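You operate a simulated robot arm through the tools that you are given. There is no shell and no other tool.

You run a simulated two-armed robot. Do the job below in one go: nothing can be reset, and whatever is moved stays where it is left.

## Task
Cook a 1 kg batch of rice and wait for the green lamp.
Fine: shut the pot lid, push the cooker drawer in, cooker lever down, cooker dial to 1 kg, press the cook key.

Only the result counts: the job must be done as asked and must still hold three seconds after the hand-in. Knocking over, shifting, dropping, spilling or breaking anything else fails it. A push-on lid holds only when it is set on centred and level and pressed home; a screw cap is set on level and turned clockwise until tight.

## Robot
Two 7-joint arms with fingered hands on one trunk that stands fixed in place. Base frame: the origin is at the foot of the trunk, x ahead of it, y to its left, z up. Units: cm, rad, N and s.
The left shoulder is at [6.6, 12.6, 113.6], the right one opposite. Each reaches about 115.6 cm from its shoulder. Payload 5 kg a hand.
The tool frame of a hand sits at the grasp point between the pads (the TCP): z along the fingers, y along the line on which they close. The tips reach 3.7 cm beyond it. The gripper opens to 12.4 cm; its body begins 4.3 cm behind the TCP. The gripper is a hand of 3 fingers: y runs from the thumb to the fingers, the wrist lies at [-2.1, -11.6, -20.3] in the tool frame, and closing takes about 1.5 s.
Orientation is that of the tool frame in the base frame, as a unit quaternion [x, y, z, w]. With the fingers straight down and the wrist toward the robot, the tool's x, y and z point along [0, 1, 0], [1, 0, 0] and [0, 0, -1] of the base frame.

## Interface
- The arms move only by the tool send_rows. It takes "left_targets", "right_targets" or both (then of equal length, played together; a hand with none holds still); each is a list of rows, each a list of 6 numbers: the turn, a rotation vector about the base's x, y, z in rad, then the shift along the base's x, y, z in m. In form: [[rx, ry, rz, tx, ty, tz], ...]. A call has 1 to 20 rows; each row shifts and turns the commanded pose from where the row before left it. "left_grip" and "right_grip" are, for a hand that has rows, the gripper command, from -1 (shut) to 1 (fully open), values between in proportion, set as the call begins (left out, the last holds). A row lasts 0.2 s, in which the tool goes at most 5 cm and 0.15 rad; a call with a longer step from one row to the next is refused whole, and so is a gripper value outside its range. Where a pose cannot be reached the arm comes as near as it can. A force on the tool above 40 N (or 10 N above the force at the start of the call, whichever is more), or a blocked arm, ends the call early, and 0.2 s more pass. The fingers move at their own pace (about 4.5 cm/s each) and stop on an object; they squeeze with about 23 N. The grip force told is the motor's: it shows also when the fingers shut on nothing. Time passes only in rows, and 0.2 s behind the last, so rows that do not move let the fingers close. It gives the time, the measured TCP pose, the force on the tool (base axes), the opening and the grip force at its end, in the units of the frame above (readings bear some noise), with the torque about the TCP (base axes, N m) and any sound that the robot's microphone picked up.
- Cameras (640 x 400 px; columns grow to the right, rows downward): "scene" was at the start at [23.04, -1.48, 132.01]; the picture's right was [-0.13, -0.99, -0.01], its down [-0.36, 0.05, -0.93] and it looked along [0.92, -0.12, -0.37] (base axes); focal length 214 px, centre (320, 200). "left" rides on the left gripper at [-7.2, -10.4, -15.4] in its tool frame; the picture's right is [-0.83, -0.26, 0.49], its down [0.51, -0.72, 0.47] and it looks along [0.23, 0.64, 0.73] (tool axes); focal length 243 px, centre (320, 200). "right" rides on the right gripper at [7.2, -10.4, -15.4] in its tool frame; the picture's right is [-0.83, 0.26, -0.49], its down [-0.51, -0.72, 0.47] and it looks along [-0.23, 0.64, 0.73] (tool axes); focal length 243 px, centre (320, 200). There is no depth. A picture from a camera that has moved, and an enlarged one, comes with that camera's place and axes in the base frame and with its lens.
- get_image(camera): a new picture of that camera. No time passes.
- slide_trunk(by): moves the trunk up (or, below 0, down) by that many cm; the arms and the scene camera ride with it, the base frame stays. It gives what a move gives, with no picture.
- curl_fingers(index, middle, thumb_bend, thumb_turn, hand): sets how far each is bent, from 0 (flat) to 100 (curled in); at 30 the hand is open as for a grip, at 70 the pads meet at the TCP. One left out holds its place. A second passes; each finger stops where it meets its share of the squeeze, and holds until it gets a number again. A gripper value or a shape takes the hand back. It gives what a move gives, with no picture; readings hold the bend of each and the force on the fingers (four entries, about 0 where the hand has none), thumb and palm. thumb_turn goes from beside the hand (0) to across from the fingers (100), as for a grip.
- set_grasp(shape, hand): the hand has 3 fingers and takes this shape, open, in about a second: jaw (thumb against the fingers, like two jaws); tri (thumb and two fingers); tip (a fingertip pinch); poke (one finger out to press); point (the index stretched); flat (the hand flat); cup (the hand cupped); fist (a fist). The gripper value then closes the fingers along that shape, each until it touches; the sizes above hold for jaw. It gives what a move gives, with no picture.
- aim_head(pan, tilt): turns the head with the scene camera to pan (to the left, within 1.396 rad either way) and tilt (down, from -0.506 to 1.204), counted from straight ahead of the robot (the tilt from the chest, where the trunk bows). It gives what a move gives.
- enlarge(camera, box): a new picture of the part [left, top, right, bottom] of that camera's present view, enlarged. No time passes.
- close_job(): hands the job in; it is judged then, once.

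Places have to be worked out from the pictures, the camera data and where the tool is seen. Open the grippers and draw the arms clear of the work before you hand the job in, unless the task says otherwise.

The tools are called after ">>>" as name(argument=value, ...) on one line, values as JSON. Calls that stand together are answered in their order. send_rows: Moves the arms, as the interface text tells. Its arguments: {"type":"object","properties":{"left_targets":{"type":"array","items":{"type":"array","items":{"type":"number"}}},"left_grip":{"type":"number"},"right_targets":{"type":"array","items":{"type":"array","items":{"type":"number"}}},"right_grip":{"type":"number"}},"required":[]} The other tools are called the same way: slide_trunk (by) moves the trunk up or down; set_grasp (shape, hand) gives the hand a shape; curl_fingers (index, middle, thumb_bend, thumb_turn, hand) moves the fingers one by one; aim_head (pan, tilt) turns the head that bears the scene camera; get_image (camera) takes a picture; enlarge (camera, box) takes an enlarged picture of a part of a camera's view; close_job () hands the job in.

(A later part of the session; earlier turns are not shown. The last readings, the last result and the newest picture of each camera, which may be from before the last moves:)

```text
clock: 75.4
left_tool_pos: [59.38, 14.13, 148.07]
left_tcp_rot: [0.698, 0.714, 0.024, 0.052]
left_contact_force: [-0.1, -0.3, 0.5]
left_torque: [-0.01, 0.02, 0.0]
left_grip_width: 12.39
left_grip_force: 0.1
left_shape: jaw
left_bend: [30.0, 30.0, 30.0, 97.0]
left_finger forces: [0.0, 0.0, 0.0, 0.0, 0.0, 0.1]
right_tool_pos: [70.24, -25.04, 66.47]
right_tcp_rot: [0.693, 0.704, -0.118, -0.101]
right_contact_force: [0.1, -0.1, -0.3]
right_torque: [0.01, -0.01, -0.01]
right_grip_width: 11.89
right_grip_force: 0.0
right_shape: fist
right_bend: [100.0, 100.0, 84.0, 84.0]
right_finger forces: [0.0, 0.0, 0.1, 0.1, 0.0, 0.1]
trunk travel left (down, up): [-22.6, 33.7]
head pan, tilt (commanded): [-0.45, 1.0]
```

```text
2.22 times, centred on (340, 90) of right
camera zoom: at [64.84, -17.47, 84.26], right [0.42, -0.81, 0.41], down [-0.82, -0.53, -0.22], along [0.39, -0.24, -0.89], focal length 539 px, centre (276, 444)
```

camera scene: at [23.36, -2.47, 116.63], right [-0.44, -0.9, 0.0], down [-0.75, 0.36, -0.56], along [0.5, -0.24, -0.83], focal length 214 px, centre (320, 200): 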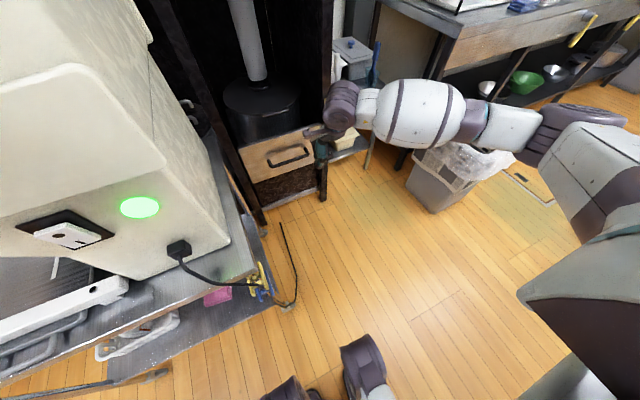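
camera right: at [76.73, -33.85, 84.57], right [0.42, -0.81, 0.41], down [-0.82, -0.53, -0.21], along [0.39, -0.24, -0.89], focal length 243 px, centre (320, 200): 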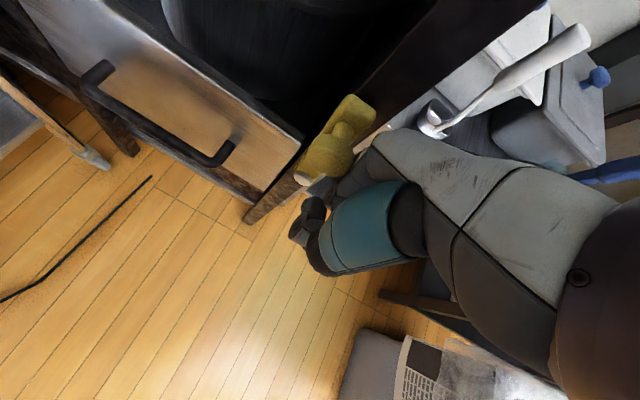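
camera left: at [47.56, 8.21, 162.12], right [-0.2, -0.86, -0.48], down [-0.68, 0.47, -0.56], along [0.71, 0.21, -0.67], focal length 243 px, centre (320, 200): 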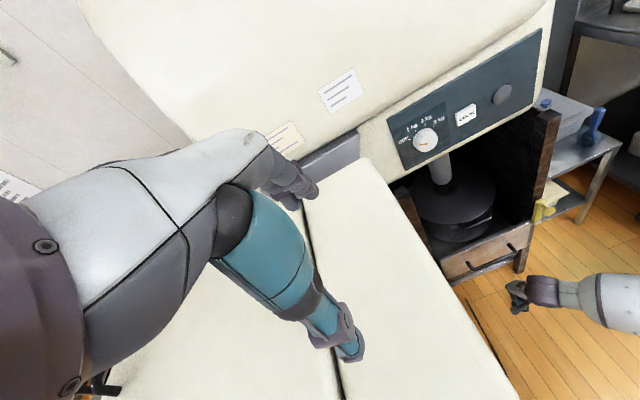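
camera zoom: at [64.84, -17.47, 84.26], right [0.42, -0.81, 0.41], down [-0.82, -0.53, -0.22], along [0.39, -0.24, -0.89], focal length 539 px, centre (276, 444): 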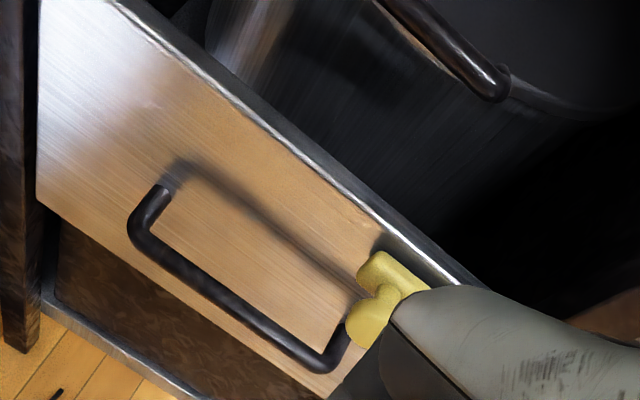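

The lever lies horizontal along the drawer front, seemingly at a stop. I'll press directly on the knob from above to check whether it goes any lower.

>>> send_rows(right_targets=[[0, 0, 0, 0.03, 0, 0.01], [0, 0, 0, 0.03, 0, 0], [0, 0, 0, 0.03, -0.005, 0], [0, 0, 0, 0.03, -0.005, 0], [0, 0, 0, 0.015, -0.005, 0]])

>>> enlarge(camera="scene", box=[280, 50, 420, 190])

>>> enlarge(camera="right", box=[240, 60, 440, 240])

```text
clock: 76.6
left_tool_pos: [59.52, 14.05, 148.11]
left_tcp_rot: [0.699, 0.713, 0.024, 0.052]
left_contact_force: [-0.1, 0.9, -0.4]
left_torque: [0.0, 0.05, -0.04]
left_grip_width: 12.4
left_grip_force: 0.0
left_shape: jaw
left_bend: [30.0, 30.0, 30.0, 97.0]
left_finger forces: [0.0, 0.1, 0.0, 0.2, 0.0, 0.0]
right_tool_pos: [83.74, -26.66, 67.66]
right_tcp_rot: [0.693, 0.704, -0.118, -0.101]
right_contact_force: [-0.1, -0.4, 0.4]
right_torque: [-0.02, 0.01, -0.01]
right_grip_width: 11.9
right_grip_force: 0.1
right_shape: fist
right_bend: [100.0, 100.0, 84.0, 84.0]
right_finger forces: [0.0, 0.0, 0.1, 0.0, 0.0, 0.1]
trunk travel left (down, up): [-22.6, 33.7]
head pan, tilt (commanded): [-0.45, 1.0]
```

```text
2.86 times, centred on (350, 120) of scene
camera zoom: at [23.46, -2.82, 116.6], right [-0.44, -0.9, -0.01], down [-0.75, 0.37, -0.56], along [0.5, -0.24, -0.83], focal length 613 px, centre (234, 429)
```

zoom: 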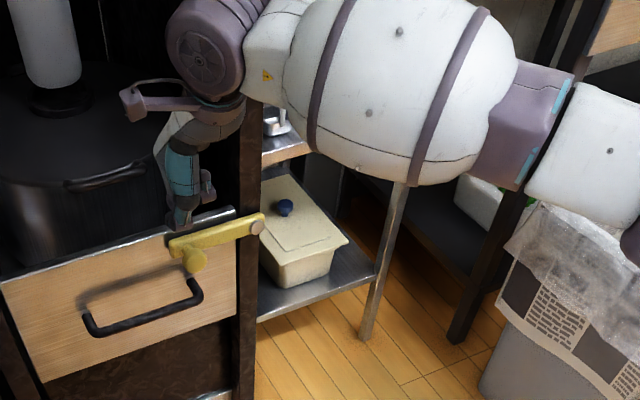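

```text
2.22 times, centred on (340, 150) of right
camera zoom: at [78.29, -18.95, 85.51], right [0.42, -0.81, 0.41], down [-0.82, -0.53, -0.22], along [0.39, -0.24, -0.89], focal length 539 px, centre (276, 311)
```

zoom: 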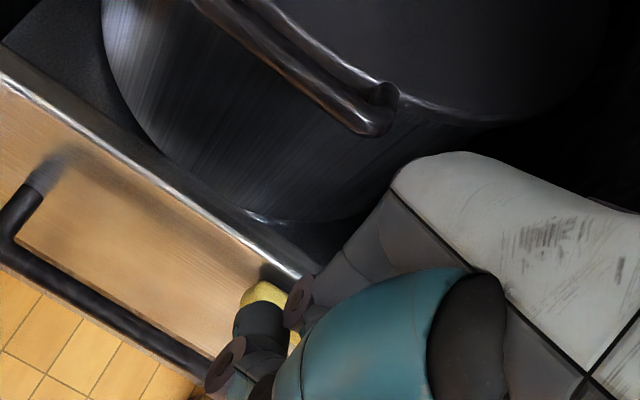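

The lever measures exactly horizontal, 90° from where it began. I'll press down on it from above to confirm that this is its stop.

>>> send_rows(right_targets=[[0, 0, 0, 0, 0, -0.015], [0, 0, 0, 0, 0, -0.01], [0, 0, 0, 0, 0, -0.01], [0, 0, 0, 0, 0, -0.01], [0, 0, 0, 0, 0, -0.01], [0, 0, 0, 0, 0, -0.01]])

>>> enlarge(camera="scene", box=[280, 50, 420, 190])

```text
clock: 78.0
left_tool_pos: [59.39, 13.99, 148.03]
left_tcp_rot: [0.699, 0.713, 0.023, 0.051]
left_contact_force: [1.3, 0.6, -0.3]
left_torque: [0.01, 0.0, -0.02]
left_grip_width: 12.38
left_grip_force: 0.0
left_shape: jaw
left_bend: [30.0, 30.0, 30.0, 97.0]
left_finger forces: [0.0, 0.0, 0.0, 0.1, 0.0, 0.1]
right_tool_pos: [83.76, -26.56, 61.09]
right_tcp_rot: [0.692, 0.705, -0.117, -0.1]
right_contact_force: [0.8, 0.3, 0.2]
right_torque: [-0.01, -0.01, -0.02]
right_grip_width: 11.89
right_grip_force: 0.0
right_shape: fist
right_bend: [100.0, 100.0, 84.0, 84.0]
right_finger forces: [0.0, 0.0, 0.0, 0.0, 0.0, 0.1]
trunk travel left (down, up): [-22.6, 33.7]
head pan, tilt (commanded): [-0.45, 1.0]
```

```text
2.86 times, centred on (350, 120) of scene
camera zoom: at [23.46, -2.84, 116.6], right [-0.44, -0.9, -0.01], down [-0.75, 0.37, -0.56], along [0.5, -0.24, -0.83], focal length 613 px, centre (234, 429)
```

zoom: 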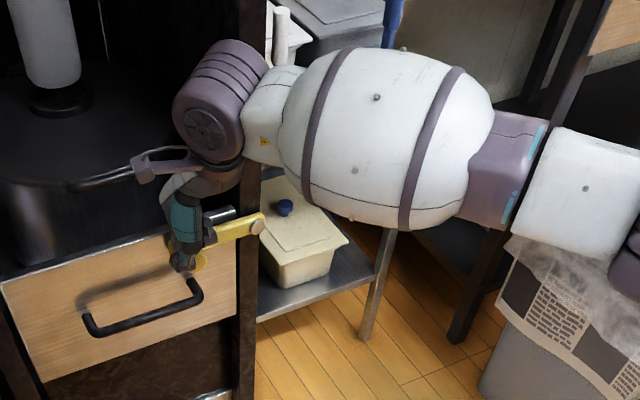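

No contact yet at z=61; I'll lower a little more onto the lever.

>>> send_rows(right_targets=[[0, 0, 0, 0, 0, -0.01], [0, 0, 0, 0, 0, -0.01], [0, 0, 0, 0, 0, -0.01], [0, 0, 0, 0, 0, -0.01]])

>>> enlarge(camera="scene", box=[280, 50, 420, 190])

```text
clock: 78.8
left_tool_pos: [59.41, 14.03, 148.24]
left_tcp_rot: [0.698, 0.714, 0.024, 0.052]
left_contact_force: [-0.5, 0.9, -0.7]
left_torque: [0.02, -0.04, 0.0]
left_grip_width: 12.38
left_grip_force: 0.1
left_shape: jaw
left_bend: [30.0, 30.0, 30.0, 97.0]
left_finger forces: [0.0, 0.1, 0.0, 0.0, 0.0, 0.0]
right_tool_pos: [84.48, -26.98, 59.48]
right_tcp_rot: [0.695, 0.703, -0.112, -0.097]
right_contact_force: [0.2, -7.2, 19.1]
right_torque: [-0.15, -0.57, -0.22]
right_grip_width: 11.91
right_grip_force: 0.1
right_shape: fist
right_bend: [100.0, 100.0, 84.0, 84.0]
right_finger forces: [0.7, 20.4, 0.0, 0.0, 0.7, 0.0]
trunk travel left (down, up): [-22.6, 33.7]
head pan, tilt (commanded): [-0.45, 1.0]
stopped in row 3 (right hand): the force on the tool passed its limit at 50 N (the readings are from after the stop); the commanded pose is now the measured one
```

```text
2.86 times, centred on (350, 120) of scene
camera zoom: at [23.58, -2.94, 116.57], right [-0.44, -0.9, -0.01], down [-0.75, 0.37, -0.55], along [0.5, -0.24, -0.83], focal length 613 px, centre (234, 429)
```

zoom: 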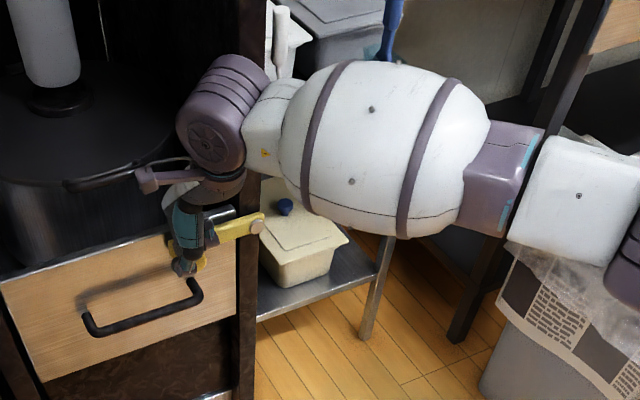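

The lever holds at 50 N, so it is fully down. I'll withdraw the right hand and rise toward the panel's height for the dial.

>>> send_rows(right_targets=[[0, 0, 0, -0.005, 0, 0.025], [0, 0, 0, -0.03, 0, 0.03], [0, 0, 0, -0.04, 0.005, 0.02], [0, 0, 0, -0.04, 0.01, 0.02], [0, -0.05, 0, -0.03, 0.01, 0.035], [0, -0.05, 0, -0.02, 0.01, 0.04], [0, -0.05, 0, -0.01, 0.01, 0.04], [0, -0.05, 0, 0, 0.01, 0.04], [0, -0.05, 0, 0, 0.01, 0.04], [0, -0.05, 0, 0, 0.01, 0.04]])

>>> set_grasp(hand="right", shape="jaw")

>>> aim_head(pan=-0.2, tilt=0.3)

>>> get_image(camera="scene")

```text
clock: 81.0
left_tool_pos: [59.44, 13.99, 148.2]
left_tcp_rot: [0.698, 0.713, 0.025, 0.052]
left_contact_force: [0.1, -0.5, 0.4]
left_torque: [0.01, 0.01, 0.0]
left_grip_width: 12.38
left_grip_force: 0.0
left_shape: jaw
left_bend: [30.0, 30.0, 30.0, 97.0]
left_finger forces: [0.0, 0.0, 0.1, 0.1, 0.0, 0.0]
right_tool_pos: [66.15, -19.33, 92.04]
right_tcp_rot: [0.703, 0.711, -0.008, 0.009]
right_contact_force: [0.0, -0.2, 0.6]
right_torque: [0.0, -0.01, 0.06]
right_grip_width: 11.88
right_grip_force: 0.1
right_shape: fist
right_bend: [100.0, 100.0, 84.0, 84.0]
right_finger forces: [0.1, 0.0, 0.1, 0.1, 0.0, 0.0]
trunk travel left (down, up): [-22.6, 33.7]
head pan, tilt (commanded): [-0.45, 1.0]
```

```text
clock: 81.9
left_tool_pos: [59.49, 13.82, 148.15]
left_tcp_rot: [0.698, 0.714, 0.025, 0.052]
left_contact_force: [0.1, -1.2, 0.1]
left_torque: [0.01, -0.03, 0.0]
left_grip_width: 12.39
left_grip_force: 0.2
left_shape: jaw
left_bend: [30.0, 30.0, 30.0, 97.0]
left_finger forces: [0.0, 0.0, 0.0, 0.1, 0.0, 0.0]
right_tool_pos: [66.13, -19.36, 91.81]
right_tcp_rot: [0.703, 0.711, -0.009, 0.009]
right_contact_force: [-0.7, -0.2, -0.2]
right_torque: [0.02, 0.0, -0.03]
right_grip_width: 12.36
right_grip_force: 0.1
right_shape: jaw
right_bend: [30.0, 30.0, 30.0, 97.0]
right_finger forces: [0.0, 0.0, 0.0, 0.0, 0.0, 0.0]
trunk travel left (down, up): [-22.6, 33.7]
head pan, tilt (commanded): [-0.45, 1.0]
```

```text
clock: 83.0
left_tool_pos: [59.39, 13.87, 148.17]
left_tcp_rot: [0.699, 0.713, 0.024, 0.052]
left_contact_force: [0.5, -0.7, 0.7]
left_torque: [0.0, -0.01, -0.01]
left_grip_width: 12.38
left_grip_force: 0.0
left_shape: jaw
left_bend: [30.0, 30.0, 30.0, 97.0]
left_finger forces: [0.0, 0.1, 0.0, 0.1, 0.0, 0.0]
right_tool_pos: [66.09, -19.37, 91.86]
right_tcp_rot: [0.703, 0.711, -0.009, 0.009]
right_contact_force: [0.5, -0.1, -0.5]
right_torque: [0.02, -0.01, 0.01]
right_grip_width: 12.36
right_grip_force: 0.0
right_shape: jaw
right_bend: [30.0, 30.0, 30.0, 97.0]
right_finger forces: [0.0, 0.0, 0.1, 0.0, 0.0, 0.1]
trunk travel left (down, up): [-22.6, 33.7]
head pan, tilt (commanded): [-0.201, 0.3]
```

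```text
taken
camera scene: at [26.25, -1.72, 122.59], right [-0.2, -0.98, 0.0], down [-0.27, 0.06, -0.96], along [0.94, -0.19, -0.28], focal length 214 px, centre (320, 200)
```

scene: 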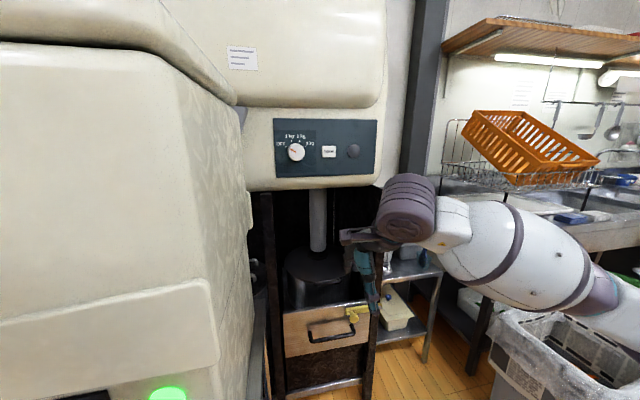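

The lever is seen lying across the closed drawer and the panel is clear. I'll raise the right hand and tilt its fingers forward toward the panel, in stages.

>>> send_rows(right_targets=[[0, -0.12, 0, -0.005, 0.015, 0.025], [0, -0.12, 0, -0.005, 0.015, 0.025], [0, -0.12, 0, -0.005, 0.015, 0.025], [0, -0.12, 0, -0.005, 0.015, 0.025], [0, -0.12, 0, -0.005, 0.015, 0.025]])

>>> get_image(camera="scene")

```text
clock: 84.2
left_tool_pos: [59.45, 13.85, 148.07]
left_tcp_rot: [0.699, 0.713, 0.025, 0.053]
left_contact_force: [-0.4, 0.1, -0.8]
left_torque: [-0.03, 0.0, 0.03]
left_grip_width: 12.37
left_grip_force: 0.0
left_shape: jaw
left_bend: [30.0, 30.0, 30.0, 97.0]
left_finger forces: [0.0, 0.1, 0.0, 0.1, 0.1, 0.1]
right_tool_pos: [63.33, -11.7, 104.46]
right_tcp_rot: [0.674, 0.676, 0.201, 0.219]
right_contact_force: [-0.1, -0.8, -0.6]
right_torque: [0.0, 0.01, 0.01]
right_grip_width: 12.38
right_grip_force: 0.1
right_shape: jaw
right_bend: [30.0, 30.0, 30.0, 97.0]
right_finger forces: [0.1, 0.1, 0.0, 0.1, 0.0, 0.0]
trunk travel left (down, up): [-22.6, 33.7]
head pan, tilt (commanded): [-0.201, 0.3]
```

```text
taken
camera scene: at [26.25, -1.73, 122.6], right [-0.2, -0.98, 0.0], down [-0.27, 0.06, -0.96], along [0.94, -0.19, -0.28], focal length 214 px, centre (320, 200)
```

scene: 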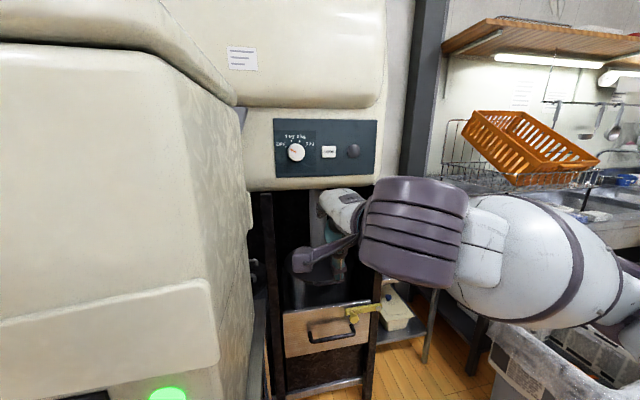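

That worked to a 35° tilt. I'll continue tilting forward.

>>> send_rows(right_targets=[[0, -0.12, 0, 0.005, 0.005, 0.015], [0, -0.12, 0, 0.005, 0.005, 0.015], [0, -0.12, 0, 0.005, 0.005, 0.015], [0, -0.12, 0, 0.005, 0.005, 0.015]])

>>> get_image(camera="scene")

```text
clock: 85.2
left_tool_pos: [59.42, 13.79, 148.13]
left_tcp_rot: [0.699, 0.713, 0.025, 0.051]
left_contact_force: [0.1, -0.3, 0.3]
left_torque: [0.02, -0.04, -0.02]
left_grip_width: 12.36
left_grip_force: 0.0
left_shape: jaw
left_bend: [30.0, 30.0, 30.0, 97.0]
left_finger forces: [0.1, 0.0, 0.0, 0.1, 0.0, 0.0]
right_tool_pos: [65.15, -8.21, 108.46]
right_tcp_rot: [0.626, 0.644, 0.305, 0.317]
right_contact_force: [0.1, 0.7, 0.7]
right_torque: [0.01, 0.01, -0.04]
right_grip_width: 12.39
right_grip_force: 0.0
right_shape: jaw
right_bend: [30.0, 30.0, 30.0, 97.0]
right_finger forces: [0.0, 0.0, 0.0, 0.0, 0.0, 0.1]
right hand out of reach, approached as far as the arm can: row 1, 2, 3, 4
trunk travel left (down, up): [-22.6, 33.7]
head pan, tilt (commanded): [-0.201, 0.3]
```

```text
taken
camera scene: at [26.21, -1.68, 122.65], right [-0.2, -0.98, 0.0], down [-0.27, 0.06, -0.96], along [0.94, -0.19, -0.28], focal length 214 px, centre (320, 200)
```

scene: 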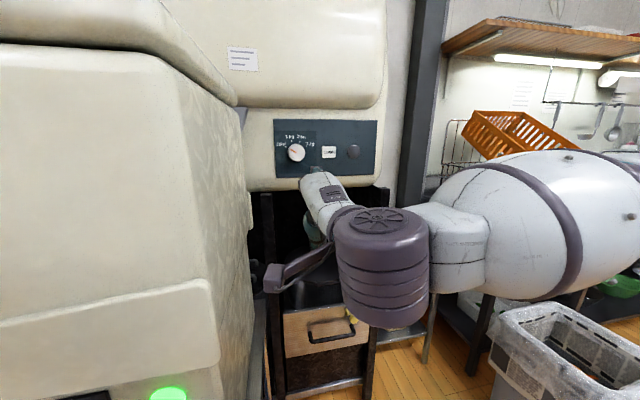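

The tilt is 52° and at a limit here. I'll move forward and up, where the forearm points more toward the panel, and then tilt further.

>>> send_rows(right_targets=[[0, 0, 0, 0.02, 0, 0.015], [0, 0, 0, 0.02, 0, 0.015], [0, 0, 0, 0.02, 0, 0.01], [0, -0.1, 0, 0, 0, 0], [0, -0.1, 0, 0, 0, 0]])

>>> get_image(camera="right")

>>> get_image(camera="scene")

```text
clock: 86.5
left_tool_pos: [59.43, 13.97, 148.28]
left_tcp_rot: [0.697, 0.715, 0.026, 0.054]
left_contact_force: [-0.1, 0.1, -0.7]
left_torque: [0.0, 0.03, 0.0]
left_grip_width: 12.4
left_grip_force: 0.1
left_shape: jaw
left_bend: [30.0, 30.0, 30.0, 97.0]
left_finger forces: [0.0, 0.0, 0.1, 0.0, 0.0, 0.1]
right_tool_pos: [71.45, -8.39, 112.55]
right_tcp_rot: [0.618, 0.637, 0.321, 0.332]
right_contact_force: [0.1, 0.7, 0.4]
right_torque: [0.01, 0.02, 0.01]
right_grip_width: 12.34
right_grip_force: 0.1
right_shape: jaw
right_bend: [30.0, 30.0, 30.0, 97.0]
right_finger forces: [0.0, 0.1, 0.1, 0.1, 0.0, 0.0]
right hand out of reach, approached as far as the arm can: row 4, 5
trunk travel left (down, up): [-22.6, 33.7]
head pan, tilt (commanded): [-0.201, 0.3]
stopped in row 5 (right hand): the arm was blocked; the commanded pose is now the measured one
```

```text
taken
camera right: at [52.72, -1.35, 112.68], right [-0.24, -0.82, 0.52], down [-0.02, -0.53, -0.85], along [0.97, -0.21, 0.11], focal length 243 px, centre (320, 200)
```

right: 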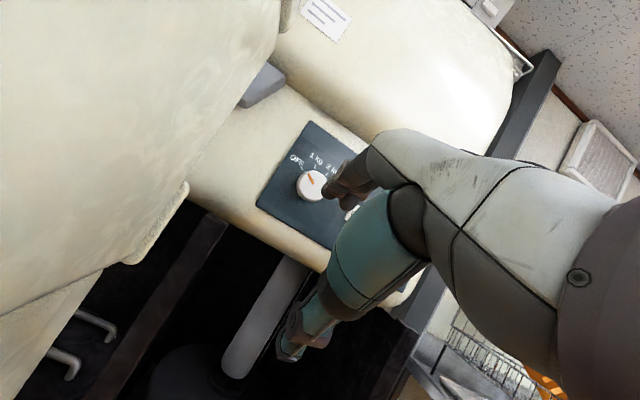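

```text
taken
camera scene: at [26.46, -1.89, 122.54], right [-0.2, -0.98, 0.0], down [-0.27, 0.06, -0.96], along [0.94, -0.19, -0.28], focal length 214 px, centre (320, 200)
```

scene: 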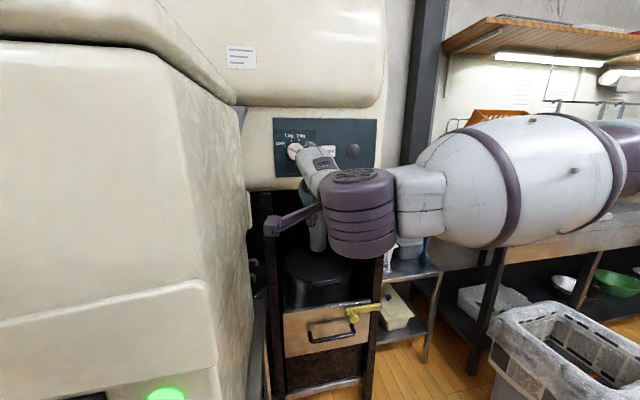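

The forward tilt is limited to about 55° at this shoulder height, so the trunk should go lower. First I'll draw the left hand back in front of the left machine so it can't touch it.

>>> send_rows(left_targets=[[0, 0, 0, -0.025, 0, 0], [0, 0, 0, -0.025, 0, 0], [0, 0, 0, -0.025, 0, 0], [0, 0, 0, -0.025, 0, 0]])

>>> get_image(camera="left")

```text
clock: 87.8
left_tool_pos: [59.5, 13.84, 148.43]
left_tcp_rot: [0.697, 0.715, 0.027, 0.054]
left_contact_force: [0.7, -0.4, -0.4]
left_torque: [-0.03, 0.0, -0.04]
left_grip_width: 12.39
left_grip_force: 0.0
left_shape: jaw
left_bend: [30.0, 30.0, 30.0, 97.0]
left_finger forces: [0.1, 0.0, 0.0, 0.0, 0.1, 0.0]
left hand out of reach, approached as far as the arm can: row 1, 2, 3, 4
right_tool_pos: [71.43, -8.41, 112.36]
right_tcp_rot: [0.618, 0.637, 0.32, 0.332]
right_contact_force: [-0.2, -0.2, 0.5]
right_torque: [0.0, -0.01, -0.03]
right_grip_width: 12.38
right_grip_force: 0.1
right_shape: jaw
right_bend: [30.0, 30.0, 30.0, 97.0]
right_finger forces: [0.1, 0.0, 0.1, 0.0, 0.0, 0.0]
trunk travel left (down, up): [-22.6, 33.7]
head pan, tilt (commanded): [-0.201, 0.3]
stopped in row 4 (left hand): the arm was blocked; the commanded pose is now the measured one
```

```text
taken
camera left: at [47.4, 7.05, 162.78], right [-0.19, -0.85, -0.48], down [-0.67, 0.47, -0.57], along [0.72, 0.22, -0.66], focal length 243 px, centre (320, 200)
```

left: 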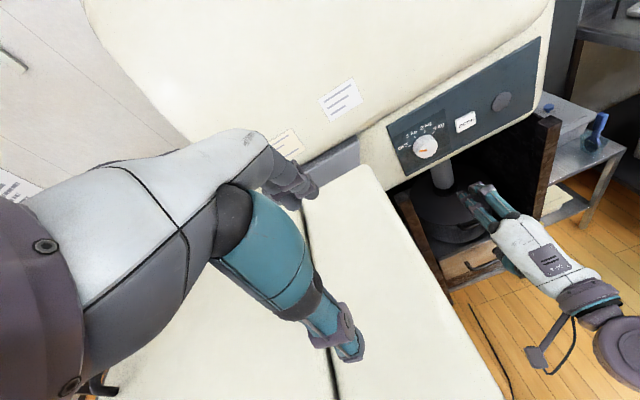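

The left wrist is at its flexion limit; tilting its fingers forward should free it. I'll tilt it while drawing it back.

>>> send_rows(left_targets=[[0, -0.12, 0, 0, 0, 0.01], [0, -0.12, 0, 0, 0, 0.01], [0, -0.12, 0, -0.01, 0, 0.01], [0, -0.12, 0, -0.02, 0, 0.01], [0, -0.1, 0, -0.025, 0, 0], [0, -0.1, 0, -0.025, 0, 0]])

>>> get_image(camera="left")

```text
clock: 89.3
left_tool_pos: [46.98, 15.29, 154.1]
left_tcp_rot: [0.635, 0.655, 0.27, 0.307]
left_contact_force: [0.1, -0.1, -0.2]
left_torque: [0.01, -0.06, 0.04]
left_grip_width: 12.41
left_grip_force: 0.1
left_shape: jaw
left_bend: [30.0, 30.0, 30.0, 97.0]
left_finger forces: [0.0, 0.0, 0.1, 0.0, 0.0, 0.0]
right_tool_pos: [69.08, -8.19, 113.78]
right_tcp_rot: [0.615, 0.633, 0.326, 0.339]
right_contact_force: [0.1, 0.1, -0.2]
right_torque: [-0.02, 0.01, -0.07]
right_grip_width: 12.39
right_grip_force: 0.1
right_shape: jaw
right_bend: [30.0, 30.0, 30.0, 97.0]
right_finger forces: [0.0, 0.1, 0.0, 0.1, 0.0, 0.0]
trunk travel left (down, up): [-22.6, 33.7]
head pan, tilt (commanded): [-0.201, 0.3]
stopped in row 6 (left hand): the arm was blocked; the commanded pose is now the measured one
```

```text
taken
camera left: at [28.71, 8.22, 156.96], right [0.2, -0.86, -0.47], down [-0.13, 0.46, -0.88], along [0.97, 0.24, -0.02], focal length 243 px, centre (320, 200)
```

left: 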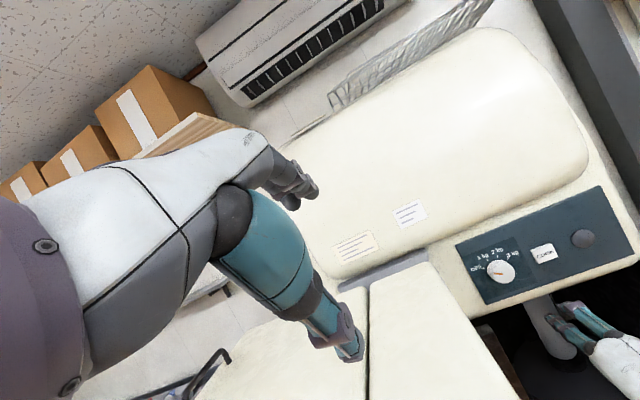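

The left hand is now freer at [47, 15, 154]. I'll draw it further back, in front of the machine.

>>> send_rows(left_targets=[[0, -0.05, 0, -0.025, 0.005, 0], [0, -0.05, 0, -0.025, 0.005, 0], [0, -0.05, 0, -0.025, 0.005, 0], [0, 0, 0, -0.025, 0.005, 0]])

>>> aim_head(pan=0.3, tilt=0.2)

>>> get_image(camera="scene")

```text
clock: 90.3
left_tool_pos: [43.69, 16.78, 151.37]
left_tcp_rot: [0.624, 0.638, 0.302, 0.335]
left_contact_force: [-0.3, 1.0, -0.4]
left_torque: [-0.05, 0.04, -0.09]
left_grip_width: 12.37
left_grip_force: 0.1
left_shape: jaw
left_bend: [30.0, 30.0, 30.0, 97.0]
left_finger forces: [0.0, 0.0, 0.0, 0.1, 0.1, 0.1]
right_tool_pos: [73.35, -8.06, 111.08]
right_tcp_rot: [0.62, 0.64, 0.313, 0.327]
right_contact_force: [-0.8, 1.4, -0.7]
right_torque: [-0.04, 0.02, -0.08]
right_grip_width: 12.36
right_grip_force: 0.1
right_shape: jaw
right_bend: [30.0, 30.0, 30.0, 97.0]
right_finger forces: [0.0, 0.0, 0.1, 0.1, 0.0, 0.0]
trunk travel left (down, up): [-22.6, 33.7]
head pan, tilt (commanded): [-0.201, 0.3]
```

```text
clock: 91.3
left_tool_pos: [43.41, 16.53, 151.59]
left_tcp_rot: [0.624, 0.636, 0.305, 0.337]
left_contact_force: [-0.2, 0.1, 1.4]
left_torque: [0.01, -0.03, 0.0]
left_grip_width: 12.36
left_grip_force: 0.0
left_shape: jaw
left_bend: [30.0, 30.0, 30.0, 97.0]
left_finger forces: [0.0, 0.1, 0.1, 0.0, 0.0, 0.0]
right_tool_pos: [73.37, -8.41, 111.23]
right_tcp_rot: [0.62, 0.64, 0.316, 0.326]
right_contact_force: [-0.2, -0.6, 0.5]
right_torque: [0.0, 0.0, -0.01]
right_grip_width: 12.37
right_grip_force: 0.0
right_shape: jaw
right_bend: [30.0, 30.0, 30.0, 97.0]
right_finger forces: [0.0, 0.0, 0.0, 0.0, 0.1, 0.1]
trunk travel left (down, up): [-22.6, 33.7]
head pan, tilt (commanded): [0.3, 0.201]
```

```text
taken
camera scene: at [28.31, 2.76, 122.98], right [0.29, -0.96, 0.0], down [-0.19, -0.06, -0.98], along [0.94, 0.29, -0.2], focal length 214 px, centre (320, 200)
```

scene: 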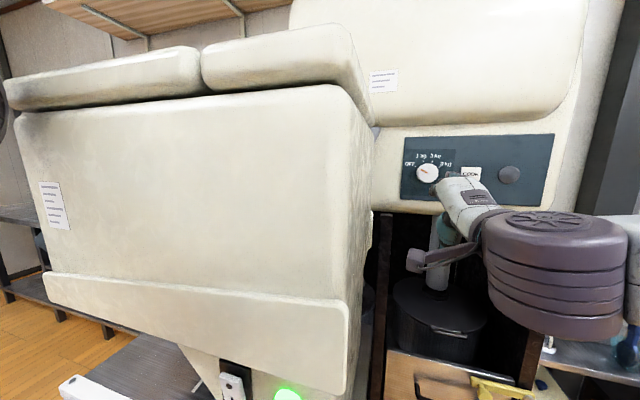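

The left hand is now in front of the left machine and above its top. I'll lower the trunk 15 cm, with both hands clear.

>>> slide_trunk(by=-15)

>>> get_image(camera="left")

>>> get_image(camera="scene")

```text
clock: 93.0
left_tool_pos: [44.52, 14.89, 135.38]
left_tcp_rot: [0.63, 0.64, 0.298, 0.322]
left_contact_force: [0.7, -0.7, 0.1]
left_torque: [0.01, -0.01, 0.0]
left_grip_width: 12.38
left_grip_force: 0.0
left_shape: jaw
left_bend: [30.0, 30.0, 30.0, 97.0]
left_finger forces: [0.0, 0.0, 0.0, 0.0, 0.0, 0.0]
right_tool_pos: [67.93, -9.67, 100.28]
right_tcp_rot: [0.614, 0.628, 0.338, 0.34]
right_contact_force: [0.4, 0.7, 0.3]
right_torque: [-0.02, 0.02, -0.01]
right_grip_width: 12.4
right_grip_force: 0.1
right_shape: jaw
right_bend: [30.0, 30.0, 30.0, 97.0]
right_finger forces: [0.1, 0.0, 0.0, 0.0, 0.1, 0.1]
trunk travel left (down, up): [-7.6, 48.7]
head pan, tilt (commanded): [0.3, 0.201]
```

```text
taken
camera left: at [25.84, 7.73, 136.87], right [0.23, -0.85, -0.48], down [-0.07, 0.47, -0.88], along [0.97, 0.23, 0.05], focal length 243 px, centre (320, 200)
```

left: 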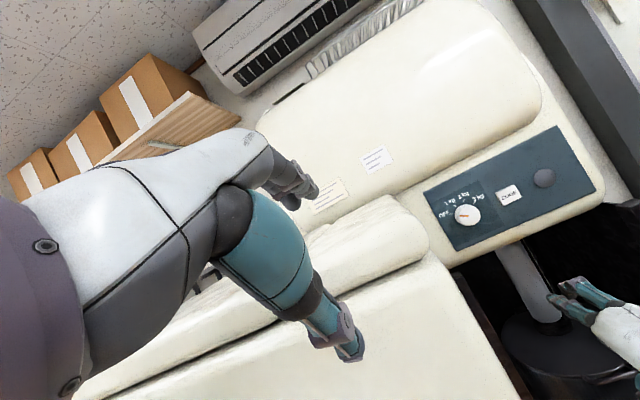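

```text
taken
camera scene: at [28.18, 1.26, 107.27], right [0.3, -0.96, 0.0], down [-0.13, -0.04, -0.99], along [0.95, 0.29, -0.14], focal length 214 px, centre (320, 200)
```

scene: 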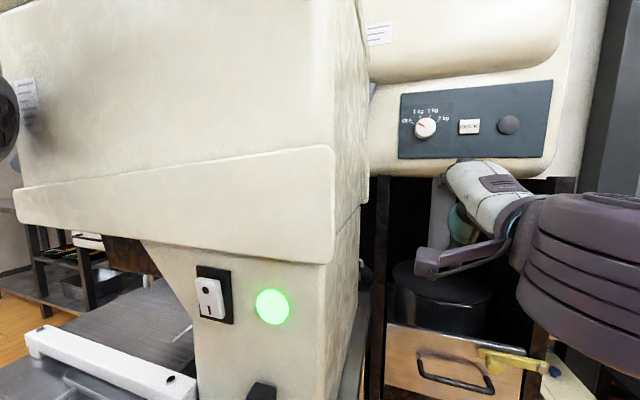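

No contact anywhere. Now I'll raise the right hand toward dial height and tilt it further forward.

>>> send_rows(right_targets=[[0, 0, 0, 0, 0.003, 0.025], [0, 0, 0, 0, 0.003, 0.025], [0, -0.1, 0, 0, 0.003, 0.025], [0, -0.1, 0, 0, 0.003, 0.02], [0, -0.1, 0, 0, 0, 0.01], [0, -0.1, 0, 0, 0, 0.01]])

>>> get_image(camera="right")

>>> get_image(camera="scene")

```text
clock: 94.6
left_tool_pos: [44.33, 14.98, 135.46]
left_tcp_rot: [0.628, 0.641, 0.299, 0.325]
left_contact_force: [-0.5, 0.4, -0.4]
left_torque: [-0.01, -0.01, 0.0]
left_grip_width: 12.39
left_grip_force: 0.1
left_shape: jaw
left_bend: [30.0, 30.0, 30.0, 97.0]
left_finger forces: [0.1, 0.0, 0.0, 0.1, 0.0, 0.0]
right_tool_pos: [66.07, -10.03, 109.52]
right_tcp_rot: [0.581, 0.591, 0.394, 0.398]
right_contact_force: [-1.0, 0.9, -0.3]
right_torque: [-0.01, 0.01, -0.07]
right_grip_width: 12.4
right_grip_force: 0.1
right_shape: jaw
right_bend: [30.0, 30.0, 30.0, 97.0]
right_finger forces: [0.0, 0.0, 0.1, 0.0, 0.1, 0.0]
right hand out of reach, approached as far as the arm can: row 4, 5, 6
trunk travel left (down, up): [-7.6, 48.7]
head pan, tilt (commanded): [0.3, 0.201]
stopped in row 6 (right hand): the arm was blocked; the commanded pose is now the measured one
```

```text
taken
camera right: at [47.9, -2.95, 105.57], right [-0.35, -0.83, 0.44], down [0.17, -0.52, -0.84], along [0.92, -0.22, 0.33], focal length 243 px, centre (320, 200)
```

right: 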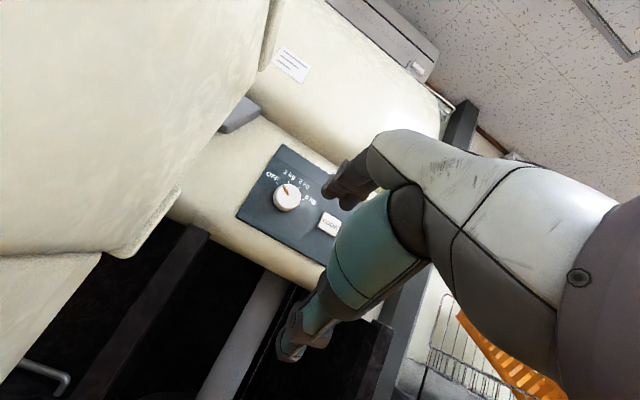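

```text
taken
camera scene: at [28.52, 1.1, 107.06], right [0.29, -0.96, 0.0], down [-0.14, -0.04, -0.99], along [0.95, 0.29, -0.14], focal length 214 px, centre (320, 200)
```

scene: 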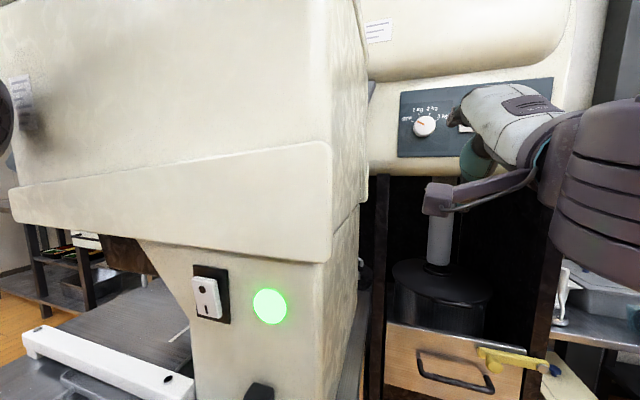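

The tilt is now 68°. I'll move forward and up a little and try tilting more.

>>> send_rows(right_targets=[[0, 0, 0, 0.02, 0.003, 0.01], [0, 0, 0, 0.02, 0.003, 0.01], [0, -0.08, 0, 0.01, 0.003, 0.01], [0, -0.08, 0, 0.01, 0.003, 0.01], [0, -0.08, 0, 0, 0, 0]])

>>> get_image(camera="right")

>>> get_image(camera="scene")

```text
clock: 96.0
left_tool_pos: [44.65, 15.18, 135.49]
left_tcp_rot: [0.625, 0.644, 0.298, 0.325]
left_contact_force: [-0.7, 0.4, 0.1]
left_torque: [-0.02, 0.0, -0.01]
left_grip_width: 12.36
left_grip_force: 0.0
left_shape: jaw
left_bend: [30.0, 30.0, 30.0, 97.0]
left_finger forces: [0.1, 0.1, 0.1, 0.1, 0.1, 0.0]
right_tool_pos: [70.22, -9.89, 111.73]
right_tcp_rot: [0.583, 0.59, 0.393, 0.398]
right_contact_force: [-0.2, 0.7, 0.2]
right_torque: [0.02, -0.03, -0.02]
right_grip_width: 12.38
right_grip_force: 0.2
right_shape: jaw
right_bend: [30.0, 30.0, 30.0, 97.0]
right_finger forces: [0.0, 0.0, 0.0, 0.0, 0.0, 0.0]
right hand out of reach, approached as far as the arm can: row 3, 4, 5
trunk travel left (down, up): [-7.6, 48.7]
head pan, tilt (commanded): [0.3, 0.201]
stopped in row 5 (right hand): the arm was blocked; the commanded pose is now the measured one
```

```text
taken
camera right: at [52.01, -2.71, 107.87], right [-0.35, -0.83, 0.44], down [0.17, -0.51, -0.84], along [0.92, -0.22, 0.32], focal length 243 px, centre (320, 200)
```

right: 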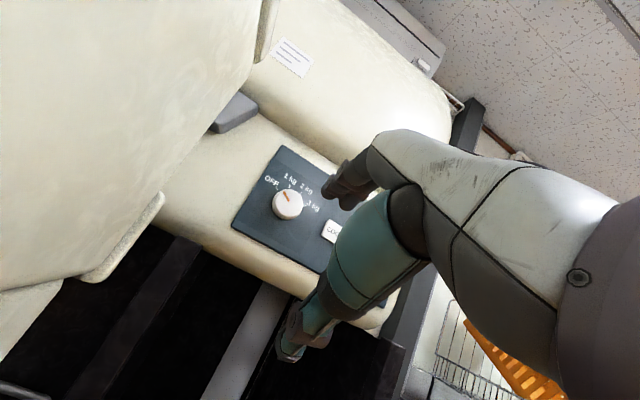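

```text
taken
camera scene: at [28.72, 0.83, 107.11], right [0.29, -0.96, 0.0], down [-0.14, -0.04, -0.99], along [0.95, 0.29, -0.14], focal length 214 px, centre (320, 200)
```

scene: 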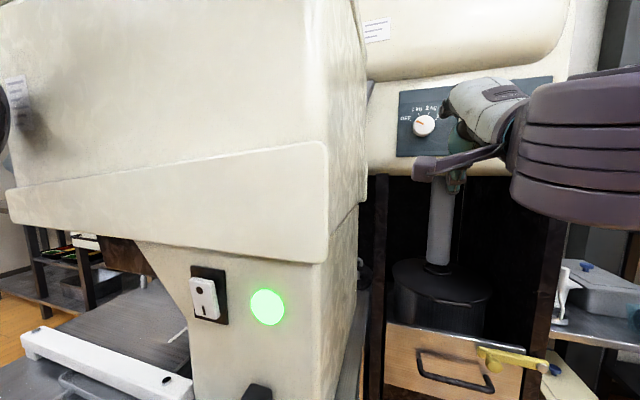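

The forward tilt tops out at 68° in this roll. The forearm comes in from the right, so rolling the hand so its closing axis lies left–right should be much more natural; I'll roll it in steps.

>>> send_rows(right_targets=[[-0.14, 0, 0, 0, 0, 0], [-0.14, 0, 0, 0, 0, 0], [-0.14, 0, 0.03, 0, 0, 0], [-0.14, 0, 0.03, 0, 0, 0], [-0.14, 0, 0.03, 0, 0, 0]])

>>> get_image(camera="scene")

```text
clock: 97.4
left_tool_pos: [44.77, 15.11, 135.68]
left_tcp_rot: [0.625, 0.644, 0.299, 0.326]
left_contact_force: [-0.3, -1.1, 1.4]
left_torque: [0.01, 0.03, 0.01]
left_grip_width: 12.42
left_grip_force: 0.1
left_shape: jaw
left_bend: [30.0, 30.0, 30.0, 97.0]
left_finger forces: [0.0, 0.1, 0.0, 0.1, 0.0, 0.1]
right_tool_pos: [70.41, -9.9, 111.64]
right_tcp_rot: [0.391, 0.703, 0.179, 0.567]
right_contact_force: [0.3, 1.0, -1.0]
right_torque: [0.0, 0.02, -0.01]
right_grip_width: 12.38
right_grip_force: 0.2
right_shape: jaw
right_bend: [30.0, 30.0, 30.0, 97.0]
right_finger forces: [0.0, 0.1, 0.1, 0.0, 0.0, 0.0]
trunk travel left (down, up): [-7.6, 48.7]
head pan, tilt (commanded): [0.3, 0.201]
stopped in row 5 (right hand): the arm was blocked; the commanded pose is now the measured one
```

```text
taken
camera scene: at [28.79, 0.78, 107.12], right [0.29, -0.96, 0.0], down [-0.14, -0.04, -0.99], along [0.95, 0.29, -0.15], focal length 214 px, centre (320, 200)
```

scene: 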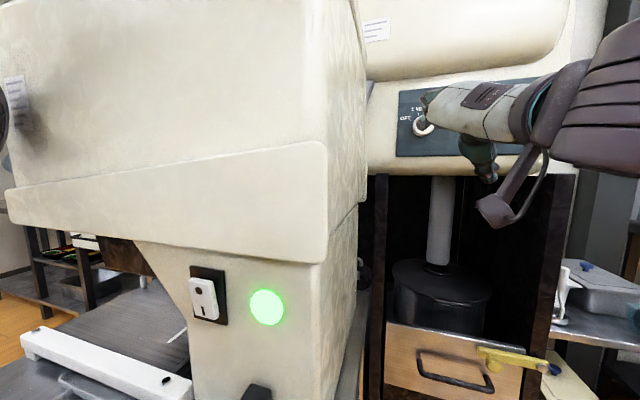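

The roll is going fine. I'll roll further and align the fingers straight forward.

>>> send_rows(right_targets=[[-0.1, -0.06, 0.04, 0, 0, 0], [-0.1, -0.06, 0.04, 0, 0, 0], [-0.1, -0.06, 0.04, 0, 0, 0], [-0.1, -0.06, 0.04, 0, 0, 0], [-0.1, -0.06, 0.04, 0, 0, 0]])

>>> aim_head(pan=-0.1, tilt=0.05)

>>> get_image(camera="scene")

>>> get_image(camera="right")

```text
clock: 98.8
left_tool_pos: [44.7, 15.22, 135.71]
left_tcp_rot: [0.624, 0.644, 0.3, 0.326]
left_contact_force: [0.0, -0.4, 0.3]
left_torque: [-0.01, -0.01, -0.01]
left_grip_width: 12.39
left_grip_force: 0.1
left_shape: jaw
left_bend: [30.0, 30.0, 30.0, 97.0]
left_finger forces: [0.1, 0.0, 0.0, 0.2, 0.0, 0.1]
right_tool_pos: [70.35, -10.09, 111.71]
right_tcp_rot: [0.145, 0.662, 0.1, 0.728]
right_contact_force: [-0.6, 0.7, -0.5]
right_torque: [-0.01, 0.01, -0.03]
right_grip_width: 12.4
right_grip_force: 0.0
right_shape: jaw
right_bend: [30.0, 30.0, 30.0, 97.0]
right_finger forces: [0.1, 0.0, 0.1, 0.0, 0.0, 0.1]
trunk travel left (down, up): [-7.6, 48.7]
head pan, tilt (commanded): [0.3, 0.201]
stopped in row 5 (right hand): the arm was blocked; the commanded pose is now the measured one
```

```text
clock: 99.7
left_tool_pos: [44.75, 15.22, 135.48]
left_tcp_rot: [0.625, 0.644, 0.3, 0.324]
left_contact_force: [-0.2, -0.1, -0.1]
left_torque: [-0.02, -0.02, 0.01]
left_grip_width: 12.42
left_grip_force: 0.1
left_shape: jaw
left_bend: [30.0, 30.0, 30.0, 97.0]
left_finger forces: [0.0, 0.0, 0.0, 0.0, 0.0, 0.0]
right_tool_pos: [70.28, -9.77, 111.74]
right_tcp_rot: [0.145, 0.662, 0.1, 0.729]
right_contact_force: [0.5, 0.0, 0.4]
right_torque: [0.0, 0.02, -0.01]
right_grip_width: 12.39
right_grip_force: 0.1
right_shape: jaw
right_bend: [30.0, 30.0, 30.0, 97.0]
right_finger forces: [0.0, 0.1, 0.0, 0.0, 0.0, 0.0]
trunk travel left (down, up): [-7.6, 48.7]
head pan, tilt (commanded): [-0.099, 0.051]
```

```text
taken
camera scene: at [28.84, -2.76, 108.42], right [-0.1, -0.99, -0.02], down [0.0, 0.02, -1.0], along [1.0, -0.1, 0.0], focal length 214 px, centre (320, 200)
```

scene: 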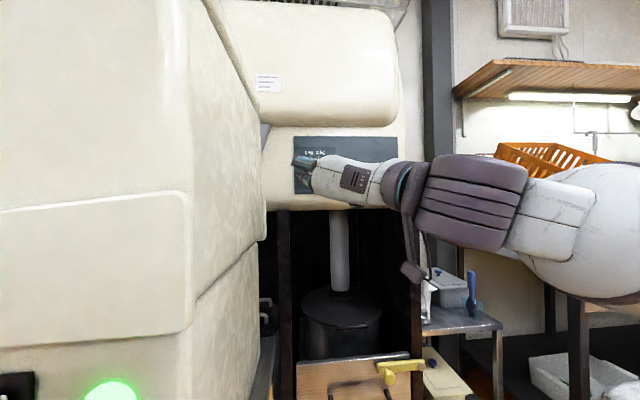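

```text
taken
camera right: at [55.25, -15.92, 100.27], right [-0.56, 0.0, 0.83], down [0.38, -0.88, 0.27], along [0.73, 0.47, 0.5], focal length 243 px, centre (320, 200)
```

right: 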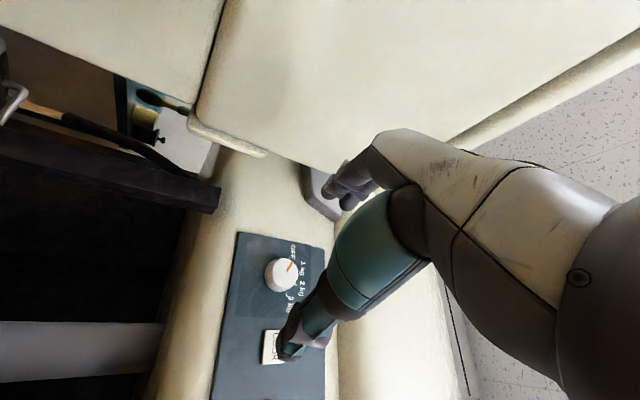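

The fingers now point straight at the panel with the closing axis about 20° above left, and no reach trouble. I'll line up with the dial centre near [93.5, -7.8, 118.6] with a part-open grip.

>>> send_rows(right_targets=[[0, 0.02, 0.02, 0.02, 0.005, 0.017], [0, 0.02, 0.02, 0.02, 0.005, 0.017], [0, 0.02, 0.02, 0.02, 0.005, 0.017], [0, 0.02, 0.02, 0.02, 0.005, 0.017]], right_grip=0.4)

>>> get_image(camera="scene")

>>> get_image(camera="right")

>>> get_image(camera="left")

```text
clock: 100.9
left_tool_pos: [44.69, 15.32, 135.6]
left_tcp_rot: [0.624, 0.645, 0.299, 0.326]
left_contact_force: [0.2, -0.5, -0.6]
left_torque: [-0.04, 0.0, 0.02]
left_grip_width: 12.39
left_grip_force: 0.0
left_shape: jaw
left_bend: [30.0, 30.0, 30.0, 97.0]
left_finger forces: [0.0, 0.1, 0.0, 0.1, 0.0, 0.0]
right_tool_pos: [77.98, -8.06, 118.89]
right_tcp_rot: [0.121, 0.696, 0.124, 0.697]
right_contact_force: [-0.6, -0.1, -0.1]
right_torque: [0.0, -0.02, -0.04]
right_grip_width: 8.72
right_grip_force: 0.1
right_shape: jaw
right_bend: [27.0, 37.0, 58.0, 99.0]
right_finger forces: [0.0, 0.1, 0.0, 0.1, 0.0, 0.0]
trunk travel left (down, up): [-7.6, 48.7]
head pan, tilt (commanded): [-0.099, 0.051]
stopped in row 4 (right hand): the arm was blocked; the commanded pose is now the measured one
```

```text
taken
camera scene: at [28.96, -2.92, 108.39], right [-0.1, -0.99, -0.02], down [0.0, 0.02, -1.0], along [0.99, -0.1, 0.0], focal length 214 px, centre (320, 200)
```

scene: 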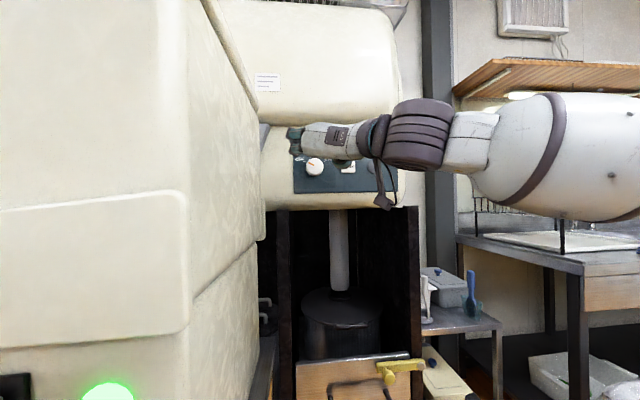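

```text
taken
camera right: at [62.71, -15.37, 108.67], right [-0.49, -0.04, 0.87], down [0.47, -0.85, 0.23], along [0.73, 0.53, 0.44], focal length 243 px, centre (320, 200)
```

right: 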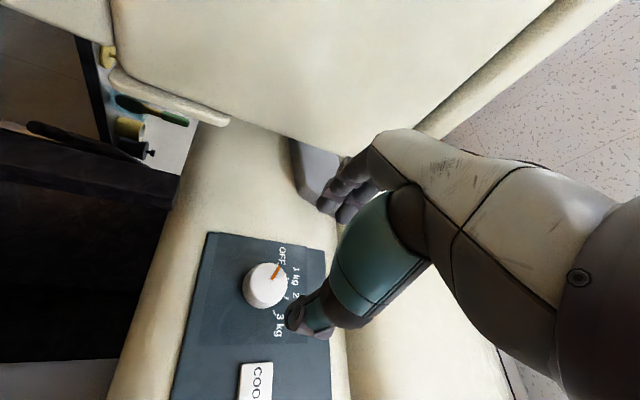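

```text
taken
camera left: at [26.25, 7.98, 137.02], right [0.24, -0.85, -0.47], down [-0.07, 0.47, -0.88], along [0.97, 0.24, 0.05], focal length 243 px, centre (320, 200)
```

left: 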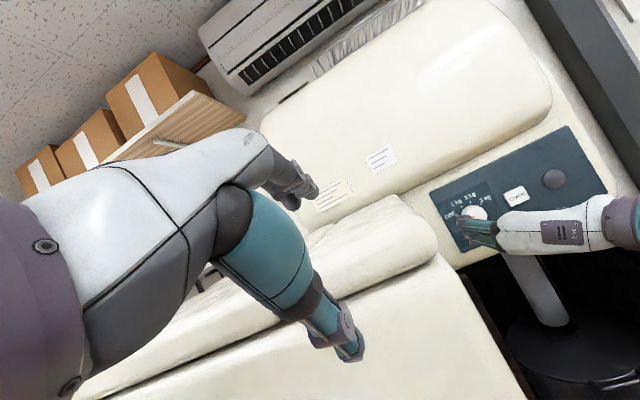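

The fingers point squarely at the panel. I'll enlarge the wrist view to check the dial's centre against my approach line.

>>> enlarge(camera="right", box=[210, 220, 340, 350])

>>> enlarge(camera="scene", box=[270, 110, 420, 210])

```text
3.08 times, centred on (275, 285) of right
camera zoom: at [62.71, -15.37, 108.67], right [-0.49, -0.04, 0.87], down [0.47, -0.85, 0.23], along [0.73, 0.53, 0.44], focal length 746 px, centre (458, -62)
```

zoom: 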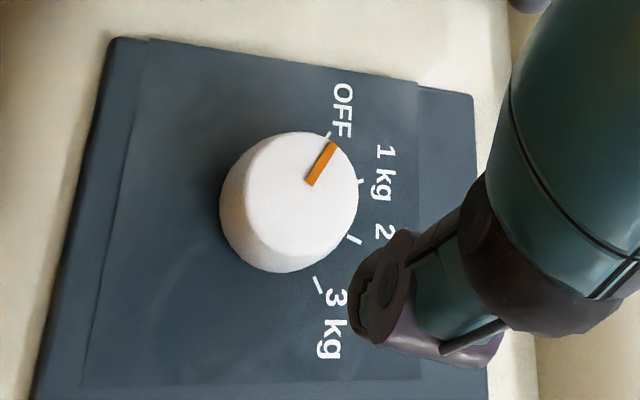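

```text
4.00 times, centred on (345, 160) of scene
camera zoom: at [28.96, -2.92, 108.39], right [-0.1, -0.99, -0.02], down [0.0, 0.02, -1.0], along [0.99, -0.1, 0.0], focal length 858 px, centre (220, 360)
```

zoom: 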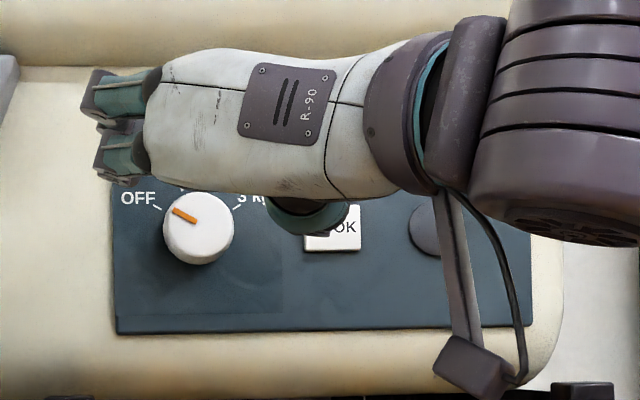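

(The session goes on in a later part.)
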